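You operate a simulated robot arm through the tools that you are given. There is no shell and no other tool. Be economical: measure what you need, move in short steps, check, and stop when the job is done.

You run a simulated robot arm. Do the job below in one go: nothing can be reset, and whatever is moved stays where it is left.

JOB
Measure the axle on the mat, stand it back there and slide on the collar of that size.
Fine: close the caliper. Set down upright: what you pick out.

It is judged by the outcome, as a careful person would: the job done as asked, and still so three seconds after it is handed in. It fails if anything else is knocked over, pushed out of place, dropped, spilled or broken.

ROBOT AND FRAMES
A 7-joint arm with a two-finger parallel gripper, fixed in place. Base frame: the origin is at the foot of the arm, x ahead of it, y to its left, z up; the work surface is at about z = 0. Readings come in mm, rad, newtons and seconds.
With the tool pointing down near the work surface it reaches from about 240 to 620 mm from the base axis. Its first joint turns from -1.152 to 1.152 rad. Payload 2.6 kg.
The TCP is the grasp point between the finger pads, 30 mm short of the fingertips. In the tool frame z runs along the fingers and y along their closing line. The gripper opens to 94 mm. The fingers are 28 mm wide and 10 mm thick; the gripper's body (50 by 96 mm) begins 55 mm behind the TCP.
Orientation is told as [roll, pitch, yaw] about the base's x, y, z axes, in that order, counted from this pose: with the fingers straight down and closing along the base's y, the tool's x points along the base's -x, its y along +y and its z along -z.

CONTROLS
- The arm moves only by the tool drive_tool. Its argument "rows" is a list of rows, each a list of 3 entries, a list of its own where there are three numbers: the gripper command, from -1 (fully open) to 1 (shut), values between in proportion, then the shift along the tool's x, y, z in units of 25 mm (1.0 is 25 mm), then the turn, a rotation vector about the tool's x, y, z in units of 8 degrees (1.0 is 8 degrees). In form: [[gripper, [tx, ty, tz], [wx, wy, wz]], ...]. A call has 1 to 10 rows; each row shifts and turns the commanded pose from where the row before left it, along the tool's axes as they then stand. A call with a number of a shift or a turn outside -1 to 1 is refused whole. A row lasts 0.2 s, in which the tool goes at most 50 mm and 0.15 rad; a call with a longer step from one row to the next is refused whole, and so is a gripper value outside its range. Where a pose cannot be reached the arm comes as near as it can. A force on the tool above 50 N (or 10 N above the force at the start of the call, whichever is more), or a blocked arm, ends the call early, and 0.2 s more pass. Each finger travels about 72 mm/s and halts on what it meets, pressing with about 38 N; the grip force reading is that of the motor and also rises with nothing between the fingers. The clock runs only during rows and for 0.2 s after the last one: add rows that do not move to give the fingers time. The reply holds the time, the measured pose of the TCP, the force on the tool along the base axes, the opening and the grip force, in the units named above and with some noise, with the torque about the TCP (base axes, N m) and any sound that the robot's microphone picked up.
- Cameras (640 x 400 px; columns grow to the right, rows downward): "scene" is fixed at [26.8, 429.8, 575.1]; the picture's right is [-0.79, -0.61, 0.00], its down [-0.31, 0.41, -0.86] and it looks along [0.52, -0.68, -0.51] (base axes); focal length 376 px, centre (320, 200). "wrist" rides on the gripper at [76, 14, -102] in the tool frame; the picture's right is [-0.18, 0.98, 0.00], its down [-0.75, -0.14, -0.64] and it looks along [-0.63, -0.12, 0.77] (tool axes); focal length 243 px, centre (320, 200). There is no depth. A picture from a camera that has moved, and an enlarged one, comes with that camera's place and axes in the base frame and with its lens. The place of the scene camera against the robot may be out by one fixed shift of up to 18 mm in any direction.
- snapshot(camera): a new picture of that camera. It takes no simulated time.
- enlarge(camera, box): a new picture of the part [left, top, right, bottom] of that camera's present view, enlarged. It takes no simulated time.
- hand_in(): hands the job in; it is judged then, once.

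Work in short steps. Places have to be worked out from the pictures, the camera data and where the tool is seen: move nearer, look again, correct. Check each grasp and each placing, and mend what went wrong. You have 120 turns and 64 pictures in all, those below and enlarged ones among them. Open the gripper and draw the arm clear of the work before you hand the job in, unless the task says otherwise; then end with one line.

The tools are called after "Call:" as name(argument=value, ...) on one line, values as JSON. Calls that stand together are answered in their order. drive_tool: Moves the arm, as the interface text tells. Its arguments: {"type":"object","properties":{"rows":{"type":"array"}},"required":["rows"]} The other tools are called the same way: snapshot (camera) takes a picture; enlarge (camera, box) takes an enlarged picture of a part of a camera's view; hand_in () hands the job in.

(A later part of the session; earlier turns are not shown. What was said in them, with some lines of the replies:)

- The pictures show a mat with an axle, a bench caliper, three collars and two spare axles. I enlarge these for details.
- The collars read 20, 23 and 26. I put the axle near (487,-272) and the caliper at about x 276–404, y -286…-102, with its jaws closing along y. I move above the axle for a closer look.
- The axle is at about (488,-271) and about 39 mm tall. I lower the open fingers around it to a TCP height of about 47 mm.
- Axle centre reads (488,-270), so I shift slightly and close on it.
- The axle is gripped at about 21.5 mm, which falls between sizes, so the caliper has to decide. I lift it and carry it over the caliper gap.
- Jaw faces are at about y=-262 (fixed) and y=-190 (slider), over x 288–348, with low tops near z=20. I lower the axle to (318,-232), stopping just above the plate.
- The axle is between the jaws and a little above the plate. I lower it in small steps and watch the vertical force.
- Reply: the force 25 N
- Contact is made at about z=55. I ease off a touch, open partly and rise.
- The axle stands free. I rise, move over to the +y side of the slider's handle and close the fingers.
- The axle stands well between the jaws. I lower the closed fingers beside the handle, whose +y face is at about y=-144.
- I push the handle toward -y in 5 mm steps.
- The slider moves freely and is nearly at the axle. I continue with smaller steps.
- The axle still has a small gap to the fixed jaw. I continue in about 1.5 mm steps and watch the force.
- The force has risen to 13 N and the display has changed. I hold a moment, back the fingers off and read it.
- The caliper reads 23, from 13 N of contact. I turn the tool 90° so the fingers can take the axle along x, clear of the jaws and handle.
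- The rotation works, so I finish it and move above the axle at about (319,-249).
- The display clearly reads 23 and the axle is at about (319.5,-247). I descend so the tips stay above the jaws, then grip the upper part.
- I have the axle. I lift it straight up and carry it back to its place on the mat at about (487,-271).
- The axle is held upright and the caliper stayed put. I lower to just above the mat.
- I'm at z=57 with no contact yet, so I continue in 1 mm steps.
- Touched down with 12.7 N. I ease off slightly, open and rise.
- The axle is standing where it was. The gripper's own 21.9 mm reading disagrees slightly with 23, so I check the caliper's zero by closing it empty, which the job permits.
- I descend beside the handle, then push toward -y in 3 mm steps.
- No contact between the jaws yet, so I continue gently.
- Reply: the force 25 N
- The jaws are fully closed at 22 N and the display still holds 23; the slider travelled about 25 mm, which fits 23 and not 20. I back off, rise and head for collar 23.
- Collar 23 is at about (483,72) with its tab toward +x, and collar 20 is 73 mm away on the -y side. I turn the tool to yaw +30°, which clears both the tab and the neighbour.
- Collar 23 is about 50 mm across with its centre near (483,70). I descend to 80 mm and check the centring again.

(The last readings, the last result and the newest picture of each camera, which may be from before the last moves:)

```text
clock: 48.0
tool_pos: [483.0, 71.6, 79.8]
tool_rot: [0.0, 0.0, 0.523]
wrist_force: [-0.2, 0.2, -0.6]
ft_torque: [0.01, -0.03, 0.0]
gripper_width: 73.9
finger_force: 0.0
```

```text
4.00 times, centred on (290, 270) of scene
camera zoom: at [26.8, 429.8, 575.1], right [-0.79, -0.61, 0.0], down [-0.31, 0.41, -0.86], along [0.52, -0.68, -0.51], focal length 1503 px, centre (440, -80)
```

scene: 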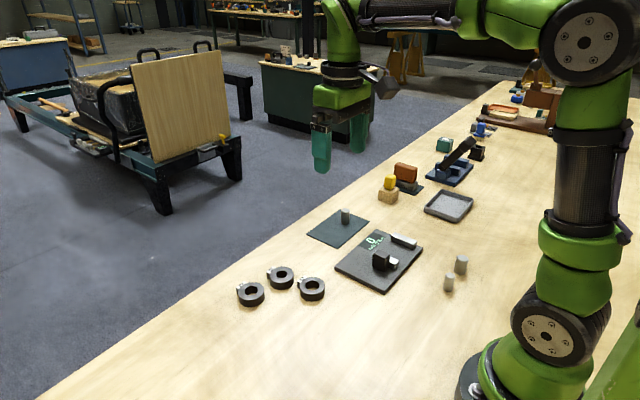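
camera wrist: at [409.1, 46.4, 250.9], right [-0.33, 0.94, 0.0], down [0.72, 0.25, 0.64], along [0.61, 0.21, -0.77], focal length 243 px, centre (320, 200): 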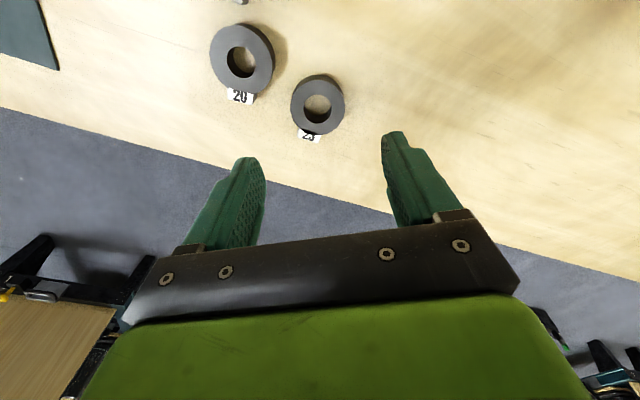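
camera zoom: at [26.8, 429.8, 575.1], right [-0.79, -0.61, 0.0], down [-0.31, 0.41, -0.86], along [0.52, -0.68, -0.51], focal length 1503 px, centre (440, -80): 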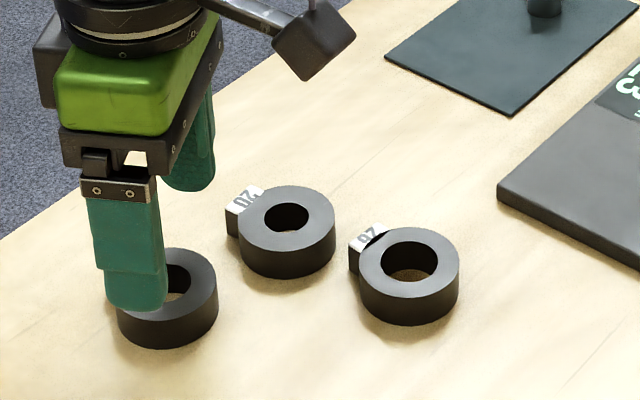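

The collar centre is (484,70), so I correct slightly and descend to a tip height of about 6 mm, then check before closing.

Call:
drive_tool(rows=[[-0.57, [-0.02, -0.08, 0.5], [0, 0, 0]], [-0.57, [0, 0, 0.6], [0, 0, 0]], [-0.57, [0, 0, 0.6], [0, 0, 0]], [-0.57, [0, 0, 0], [0, 0, 0]]])

Call:
snapshot(camera="wrist")

```text
clock: 49.0
tool_pos: [484.3, 69.2, 39.1]
tool_rot: [0.0, 0.001, 0.522]
wrist_force: [-0.1, 1.0, -0.3]
ft_torque: [-0.02, 0.02, -0.01]
gripper_width: 74.0
finger_force: 0.0
```

```text
26 pictures are left
camera wrist: at [409.9, 43.9, 141.2], right [-0.33, 0.94, 0.0], down [0.72, 0.25, 0.64], along [0.61, 0.21, -0.77], focal length 243 px, centre (320, 200)
```

wrist: 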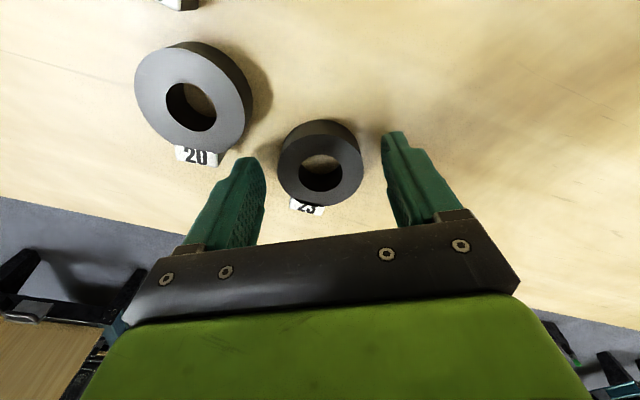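

The fingers are centred and clear of the tab and collar 20. I close on the collar.

Call:
drive_tool(rows=[[-0.57, [0, 0, 0.05], [0, 0, 0]], [-0.2, [0, 0, 0], [0, 0, 0]], [0.2, [0, 0, 0], [0, 0, 0]], [0.5, [0, 0, 0], [0, 0, 0]], [1, [0, 0, 0], [0, 0, 0]], [1, [0, 0, 0], [0, 0, 0]]])

Call:
snapshot(camera="wrist")

```text
clock: 50.4
tool_pos: [484.2, 69.7, 39.4]
tool_rot: [0.001, 0.002, 0.525]
wrist_force: [0.6, -0.5, 0.6]
ft_torque: [0.01, 0.01, 0.0]
gripper_width: 52.9
finger_force: 38.2
```

```text
25 pictures are left
camera wrist: at [410.3, 44.0, 139.6], right [-0.33, 0.94, 0.0], down [0.72, 0.25, 0.64], along [0.61, 0.21, -0.77], focal length 243 px, centre (320, 200)
```

wrist: 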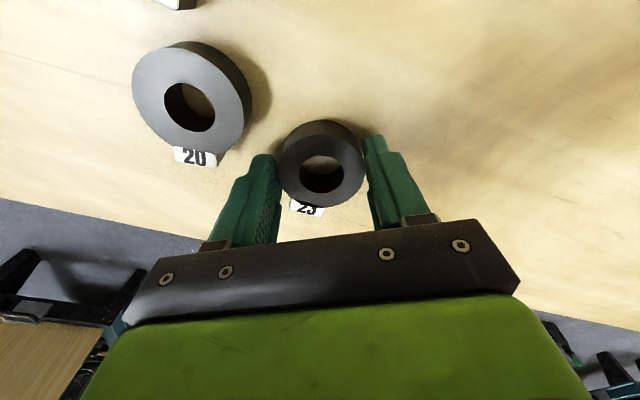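

The grip on the collar is firm at 52.9 mm. I lift it straight up and look at how it sits in the fingers.

Call:
drive_tool(rows=[[1, [0, 0, -0.4], [0, 0, 0]], [1, [0, 0, -0.9], [0, 0, 0]], [1, [0, 0, -0.9], [0, 0, 0]], [1, [0, 0, -0.9], [0, 0, 0]], [1, [0, 0, -0.9], [0, 0, 0]], [1, [0, 0, 0], [0, 0, 0]]])

Call:
enlarge(camera="wrist", box=[240, 100, 400, 200])

Call:
enlarge(camera="scene", box=[200, 180, 360, 280])

```text
clock: 51.8
tool_pos: [484.3, 69.2, 137.5]
tool_rot: [-0.001, 0.001, 0.524]
wrist_force: [-0.3, 0.6, -0.2]
ft_torque: [0.0, -0.05, 0.02]
gripper_width: 52.8
finger_force: 38.1
```

```text
4.00 times, centred on (320, 150) of wrist
camera zoom: at [411.8, 43.3, 239.3], right [-0.33, 0.94, 0.0], down [0.72, 0.25, 0.64], along [0.61, 0.21, -0.77], focal length 970 px, centre (320, 400)
```

zoom: 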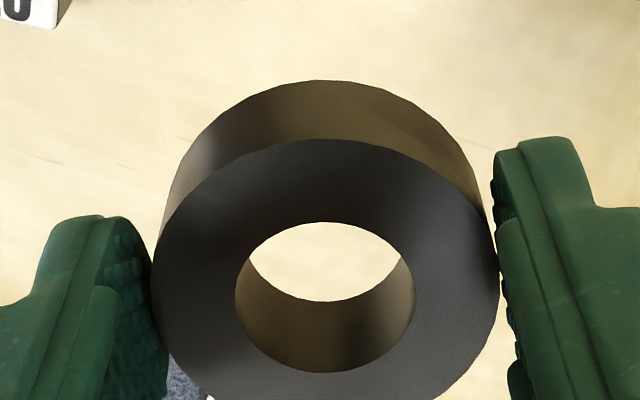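

```text
4.00 times, centred on (280, 230) of scene
camera zoom: at [26.8, 429.8, 575.1], right [-0.79, -0.61, 0.0], down [-0.31, 0.41, -0.86], along [0.52, -0.68, -0.51], focal length 1503 px, centre (480, 80)
```

zoom: 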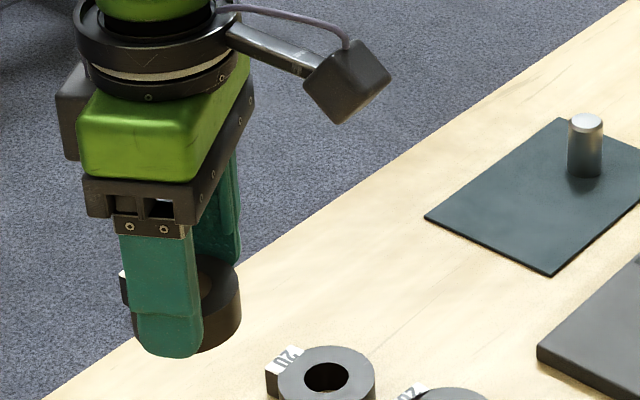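

I estimate the bore centre at about 5 mm toward -x of the tool frame from the TCP, with an outer diameter of 53, a bore of about 27 and a height of 20. I carry the collar toward the axle.

Call:
drive_tool(rows=[[1, [0.529, -0.9115, 0], [0, 0, 0]], [1, [0.529, -0.9115, 0], [0, 0, 0]], [1, [0.529, -0.9115, 0], [0, 0, 0]], [1, [0.529, -0.9115, 0], [0, 0, 0]], [1, [0.529, -0.9115, 0], [0, 0, 0]], [1, [0.529, -0.9115, 0], [0, 0, 0]], [1, [0.529, -0.9115, 0], [0, 0, 0]], [1, [0.529, -0.9115, 0], [0, 0, 0]], [1, [0.529, -0.9115, 0], [0, 0, 0]], [1, [0.529, -0.9115, 0], [0, 0, 0]]])

Call:
drive_tool(rows=[[1, [0.529, -0.9115, 0], [0, 0, 0]], [1, [0.529, -0.9115, 0], [0, 0, 0]], [1, [0.529, -0.9115, 0], [0, 0, 0]], [1, [0, 0, 0.8], [0, 0, 0]], [1, [0, 0, 0.6], [0, 0, 0]], [1, [0, 0, 0], [0, 0, 0]]])

Call:
enlarge(camera="wrist", box=[240, 100, 400, 200])

Call:
enlarge(camera="scene", box=[290, 170, 402, 240])

```text
clock: 54.0
tool_pos: [482.1, -194.8, 137.1]
tool_rot: [0.001, 0.0, 0.525]
wrist_force: [-0.5, -0.9, -0.3]
ft_torque: [-0.01, 0.01, 0.01]
gripper_width: 52.8
finger_force: 37.7
```

```text
clock: 55.4
tool_pos: [483.6, -272.3, 102.0]
tool_rot: [0.0, 0.0, 0.524]
wrist_force: [-0.2, 0.4, 0.0]
ft_torque: [-0.01, 0.02, -0.01]
gripper_width: 52.9
finger_force: 38.6
```

```text
4.00 times, centred on (320, 150) of wrist
camera zoom: at [409.9, -298.3, 204.4], right [-0.33, 0.94, 0.0], down [0.72, 0.25, 0.64], along [0.61, 0.21, -0.77], focal length 970 px, centre (320, 400)
```

zoom: 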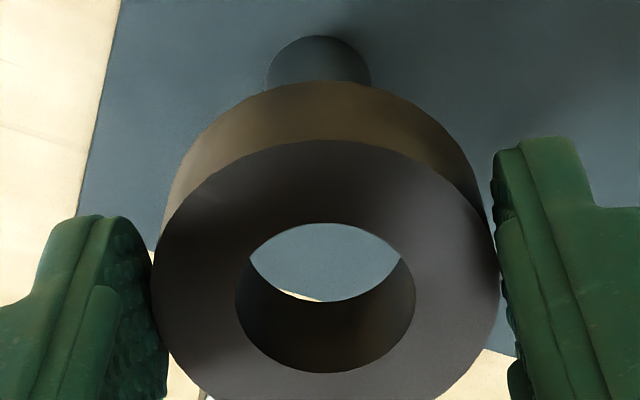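

```text
5.71 times, centred on (346, 205) of scene
camera zoom: at [26.8, 429.8, 575.1], right [-0.79, -0.61, 0.0], down [-0.31, 0.41, -0.86], along [0.52, -0.68, -0.51], focal length 2147 px, centre (171, 171)
```

zoom: 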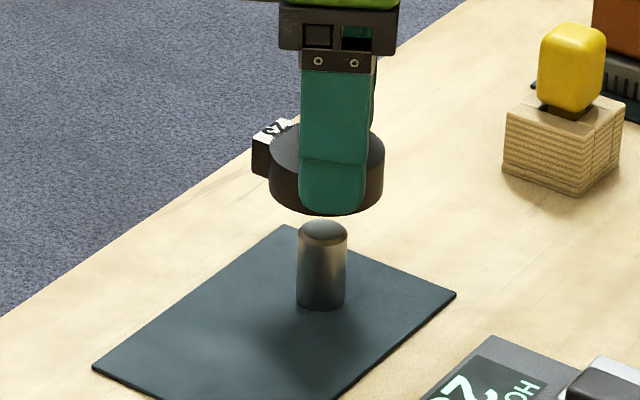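

Alignment looks good to within about 1 mm. I lower until the collar's bottom is just above the axle top and look again.

Call:
drive_tool(rows=[[1, [0, -0.02, 0.4], [0, 0, 0]], [1, [0, 0, 0.28], [0, 0, 0]], [1, [0, 0, 0], [0, 0, 0]]])

Call:
enlarge(camera="wrist", box=[240, 100, 400, 200])

Call:
enlarge(camera="scene", box=[306, 180, 386, 230])

```text
clock: 56.2
tool_pos: [483.1, -273.3, 85.6]
tool_rot: [-0.002, -0.001, 0.524]
wrist_force: [0.9, -0.1, 0.4]
ft_torque: [-0.02, -0.02, 0.0]
gripper_width: 52.6
finger_force: 38.3
```

```text
4.00 times, centred on (320, 150) of wrist
camera zoom: at [409.4, -298.8, 186.8], right [-0.33, 0.94, 0.0], down [0.72, 0.25, 0.64], along [0.61, 0.21, -0.77], focal length 970 px, centre (320, 400)
```

zoom: 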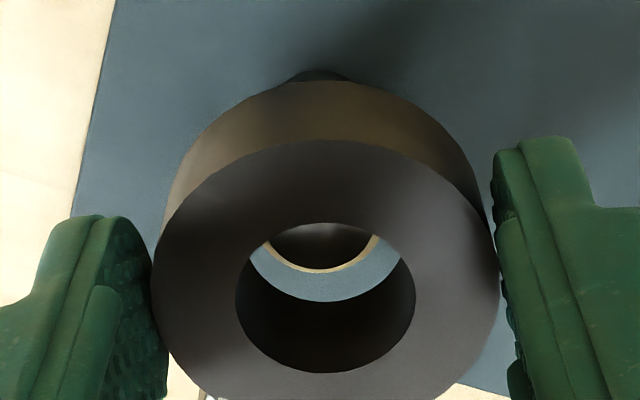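

```text
8.00 times, centred on (346, 205) of scene
camera zoom: at [26.8, 429.8, 575.1], right [-0.79, -0.61, 0.0], down [-0.31, 0.41, -0.86], along [0.52, -0.68, -0.51], focal length 3006 px, centre (112, 160)
```

zoom: 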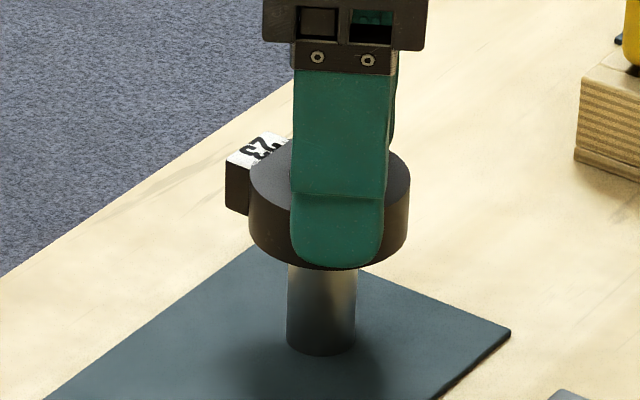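

The axle top shows through the bore, centred to within about 1 mm. I correct by 0.7 mm sideways and lower slowly onto the axle.

Call:
drive_tool(rows=[[1, [0, -0.03, 0.08], [0, 0, 0]], [1, [0, 0, 0.12], [0, 0, 0]], [1, [0, 0, 0.12], [0, 0, 0]], [1, [0, 0, 0.12], [0, 0, 0]], [1, [0, 0, 0.12], [0, 0, 0]], [1, [0, 0, 0], [0, 0, 0]]])

Call:
enlarge(camera="wrist", box=[240, 100, 400, 200])

```text
clock: 57.6
tool_pos: [483.2, -275.5, 71.2]
tool_rot: [-0.001, 0.001, 0.523]
wrist_force: [0.3, -0.6, -0.7]
ft_torque: [0.01, 0.02, -0.03]
gripper_width: 52.7
finger_force: 38.2
```

```text
4.00 times, centred on (320, 150) of wrist
camera zoom: at [410.1, -300.1, 172.1], right [-0.33, 0.94, 0.0], down [0.72, 0.25, 0.64], along [0.61, 0.21, -0.77], focal length 970 px, centre (320, 400)
```

zoom: 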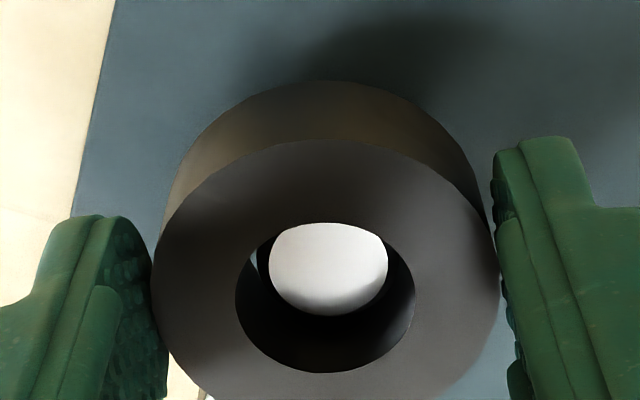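

The axle is inside the bore, nicely centred and with no contact force. I keep lowering.

Call:
drive_tool(rows=[[1, [0, 0.015, 0.2], [0, 0, 0]], [1, [0, 0, 0.2], [0, 0, 0]], [1, [0, 0, 0.2], [0, 0, 0]], [1, [0, 0, 0.2], [0, 0, 0]], [1, [0, 0, 0.2], [0, 0, 0]], [1, [0, 0, 0], [0, 0, 0]]])

Call:
enlarge(camera="wrist", box=[240, 100, 400, 200])

Call:
enlarge(camera="scene", box=[306, 180, 386, 230])

```text
clock: 59.0
tool_pos: [484.8, -273.4, 46.2]
tool_rot: [0.002, -0.001, 0.523]
wrist_force: [-0.4, -0.4, -0.2]
ft_torque: [0.03, 0.0, 0.0]
gripper_width: 52.7
finger_force: 38.0
```

```text
4.00 times, centred on (320, 150) of wrist
camera zoom: at [410.6, -298.7, 147.7], right [-0.33, 0.94, 0.0], down [0.72, 0.25, 0.64], along [0.61, 0.21, -0.77], focal length 970 px, centre (320, 400)
```

zoom: 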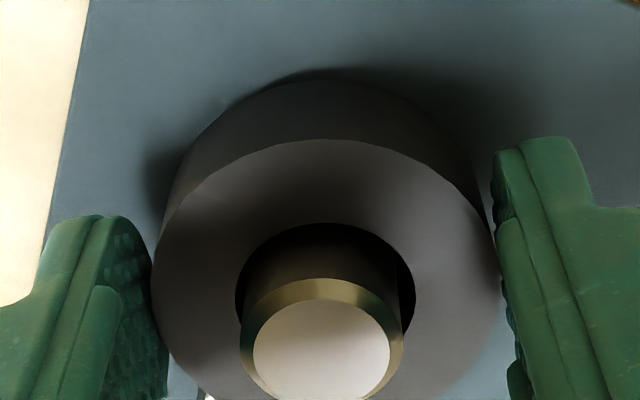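

```text
8.00 times, centred on (346, 205) of scene
camera zoom: at [26.8, 429.8, 575.1], right [-0.79, -0.61, 0.0], down [-0.31, 0.41, -0.86], along [0.52, -0.68, -0.51], focal length 3006 px, centre (112, 160)
```

zoom: 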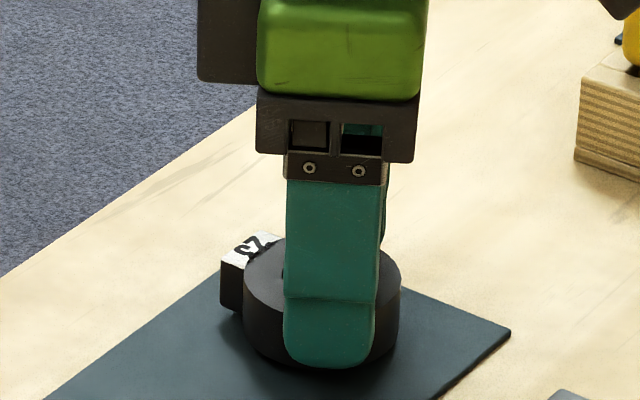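

The collar is only a few mm above the mat. I take 1 mm steps until touch.

Call:
drive_tool(rows=[[1, [0, 0, 0.04], [0, 0, 0]], [1, [0, 0, 0.04], [0, 0, 0]], [1, [0, 0, 0.04], [0, 0, 0]], [1, [0, 0, 0], [0, 0, 0]]])

```text
clock: 60.0
tool_pos: [484.0, -273.0, 42.8]
tool_rot: [-0.001, -0.001, 0.522]
wrist_force: [-0.4, -0.3, 0.1]
ft_torque: [0.02, 0.03, -0.01]
gripper_width: 52.8
finger_force: 38.6
```

Call:
drive_tool(rows=[[1, [0, 0, 0.04], [0, 0, 0]], [1, [0, 0, 0.03], [0, 0, 0]], [1, [0, 0, 0], [0, 0, 0]]])

```text
clock: 60.8
tool_pos: [482.7, -272.6, 40.7]
tool_rot: [-0.001, -0.002, 0.524]
wrist_force: [-0.1, -0.5, -1.3]
ft_torque: [0.0, -0.04, -0.02]
gripper_width: 52.5
finger_force: 37.8
```

Still no contact, so I lower a little more.

Call:
drive_tool(rows=[[1, [0, 0, 0.03], [0, 0, 0]], [1, [0, 0, 0.03], [0, 0, 0]], [1, [0, 0, 0], [0, 0, 0]]])

Call:
enlarge(camera="scene", box=[306, 180, 386, 230])

```text
clock: 61.6
tool_pos: [485.8, -273.7, 40.7]
tool_rot: [0.0, 0.0, 0.521]
wrist_force: [-9.4, 3.9, 13.9]
ft_torque: [0.25, 0.17, 0.08]
gripper_width: 52.3
finger_force: 37.4
```

```text
8.00 times, centred on (346, 205) of scene
camera zoom: at [26.7, 429.8, 575.0], right [-0.79, -0.61, 0.0], down [-0.31, 0.41, -0.86], along [0.52, -0.68, -0.51], focal length 3006 px, centre (112, 160)
```

zoom: 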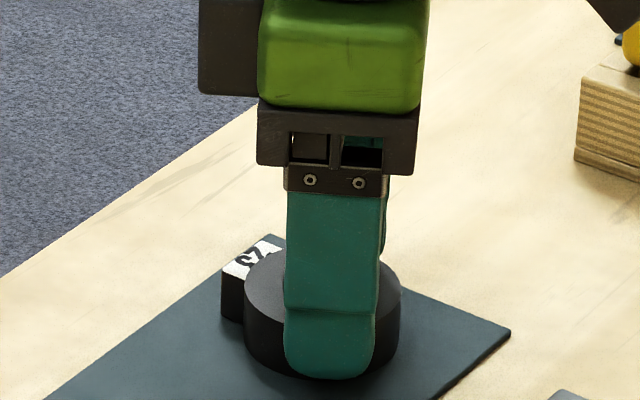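

The collar has touched down at 14 N. I ease off, open partly and rise straight up.

Call:
drive_tool(rows=[[1, [0, 0, -0.02], [0, 0, 0]], [-0.3, [0, 0, 0], [0, 0, 0]], [-0.5, [0, 0, 0], [0, 0, 0]], [-0.5, [0, 0, 0], [0, 0, 0]], [-0.5, [0, 0, -0.4], [0, 0, 0]], [-0.5, [0, 0, -0.9], [0, 0, 0]], [-0.5, [0, 0, -1], [0, 0, 0]], [-0.5, [0, 0, -1], [0, 0, 0]], [-0.5, [0, 0, -1], [0, 0, 0]], [-0.5, [0, 0, 0], [0, 0, 0]]])

Call:
snapshot(camera="wrist")

Call:
enlarge(camera="scene", box=[290, 170, 402, 240])

```text
clock: 63.8
tool_pos: [484.3, -273.5, 147.4]
tool_rot: [0.0, -0.001, 0.524]
wrist_force: [0.3, -0.8, 0.1]
ft_torque: [0.01, -0.01, -0.02]
gripper_width: 70.6
finger_force: 0.0
```

```text
14 pictures are left
camera wrist: at [410.7, -299.1, 248.7], right [-0.33, 0.94, 0.0], down [0.72, 0.25, 0.64], along [0.61, 0.21, -0.77], focal length 243 px, centre (320, 200)
```

wrist: 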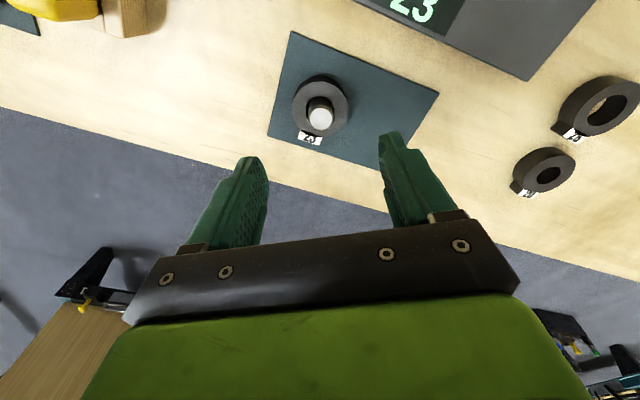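

```text
5.71 times, centred on (346, 205) of scene
camera zoom: at [26.8, 429.8, 575.1], right [-0.79, -0.61, 0.0], down [-0.31, 0.41, -0.86], along [0.52, -0.68, -0.51], focal length 2147 px, centre (171, 171)
```

zoom: 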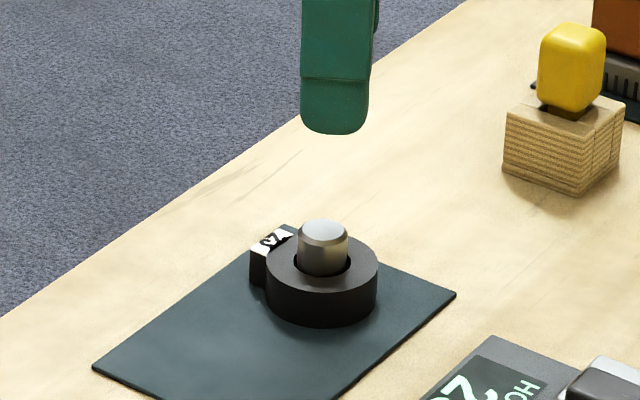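

Collar 23 sits flat on the mat around the upright axle. I open the gripper, draw the arm up clear and take a last look.

Call:
drive_tool(rows=[[-1, [0.6, 0, -1], [0, 0, 0]], [-1, [0.6, 0, -1], [0, 0, 0]], [-1, [0.6, 0, -1], [0, 0, 0]], [-1, [0.6, 0, -1], [0, 0, 0]], [-1, [0.6, 0, -1], [0, 0, 0]], [-1, [0, 0, 0], [0, 0, 0]]])

Call:
snapshot(camera="scene")

```text
clock: 65.2
tool_pos: [417.9, -311.6, 273.6]
tool_rot: [0.001, 0.0, 0.524]
wrist_force: [0.8, 0.5, -0.2]
ft_torque: [-0.01, 0.0, 0.0]
gripper_width: 93.7
finger_force: 0.1
```

```text
12 pictures are left
```

scene: 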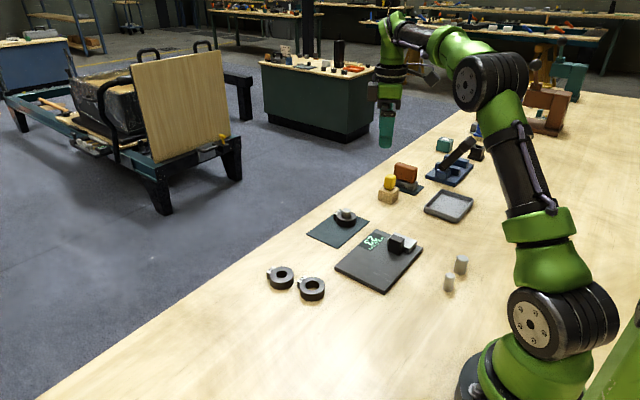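

Everything is in place and the arm is clear, so I hand the job in.

Call:
hand_in()

```text
The job is handed in.
```

The axle measured 23 mm on the caliper; it stands upright in its place on the mat with the 23 collar slid on, the caliper is left closed, and I saw nothing else disturbed.
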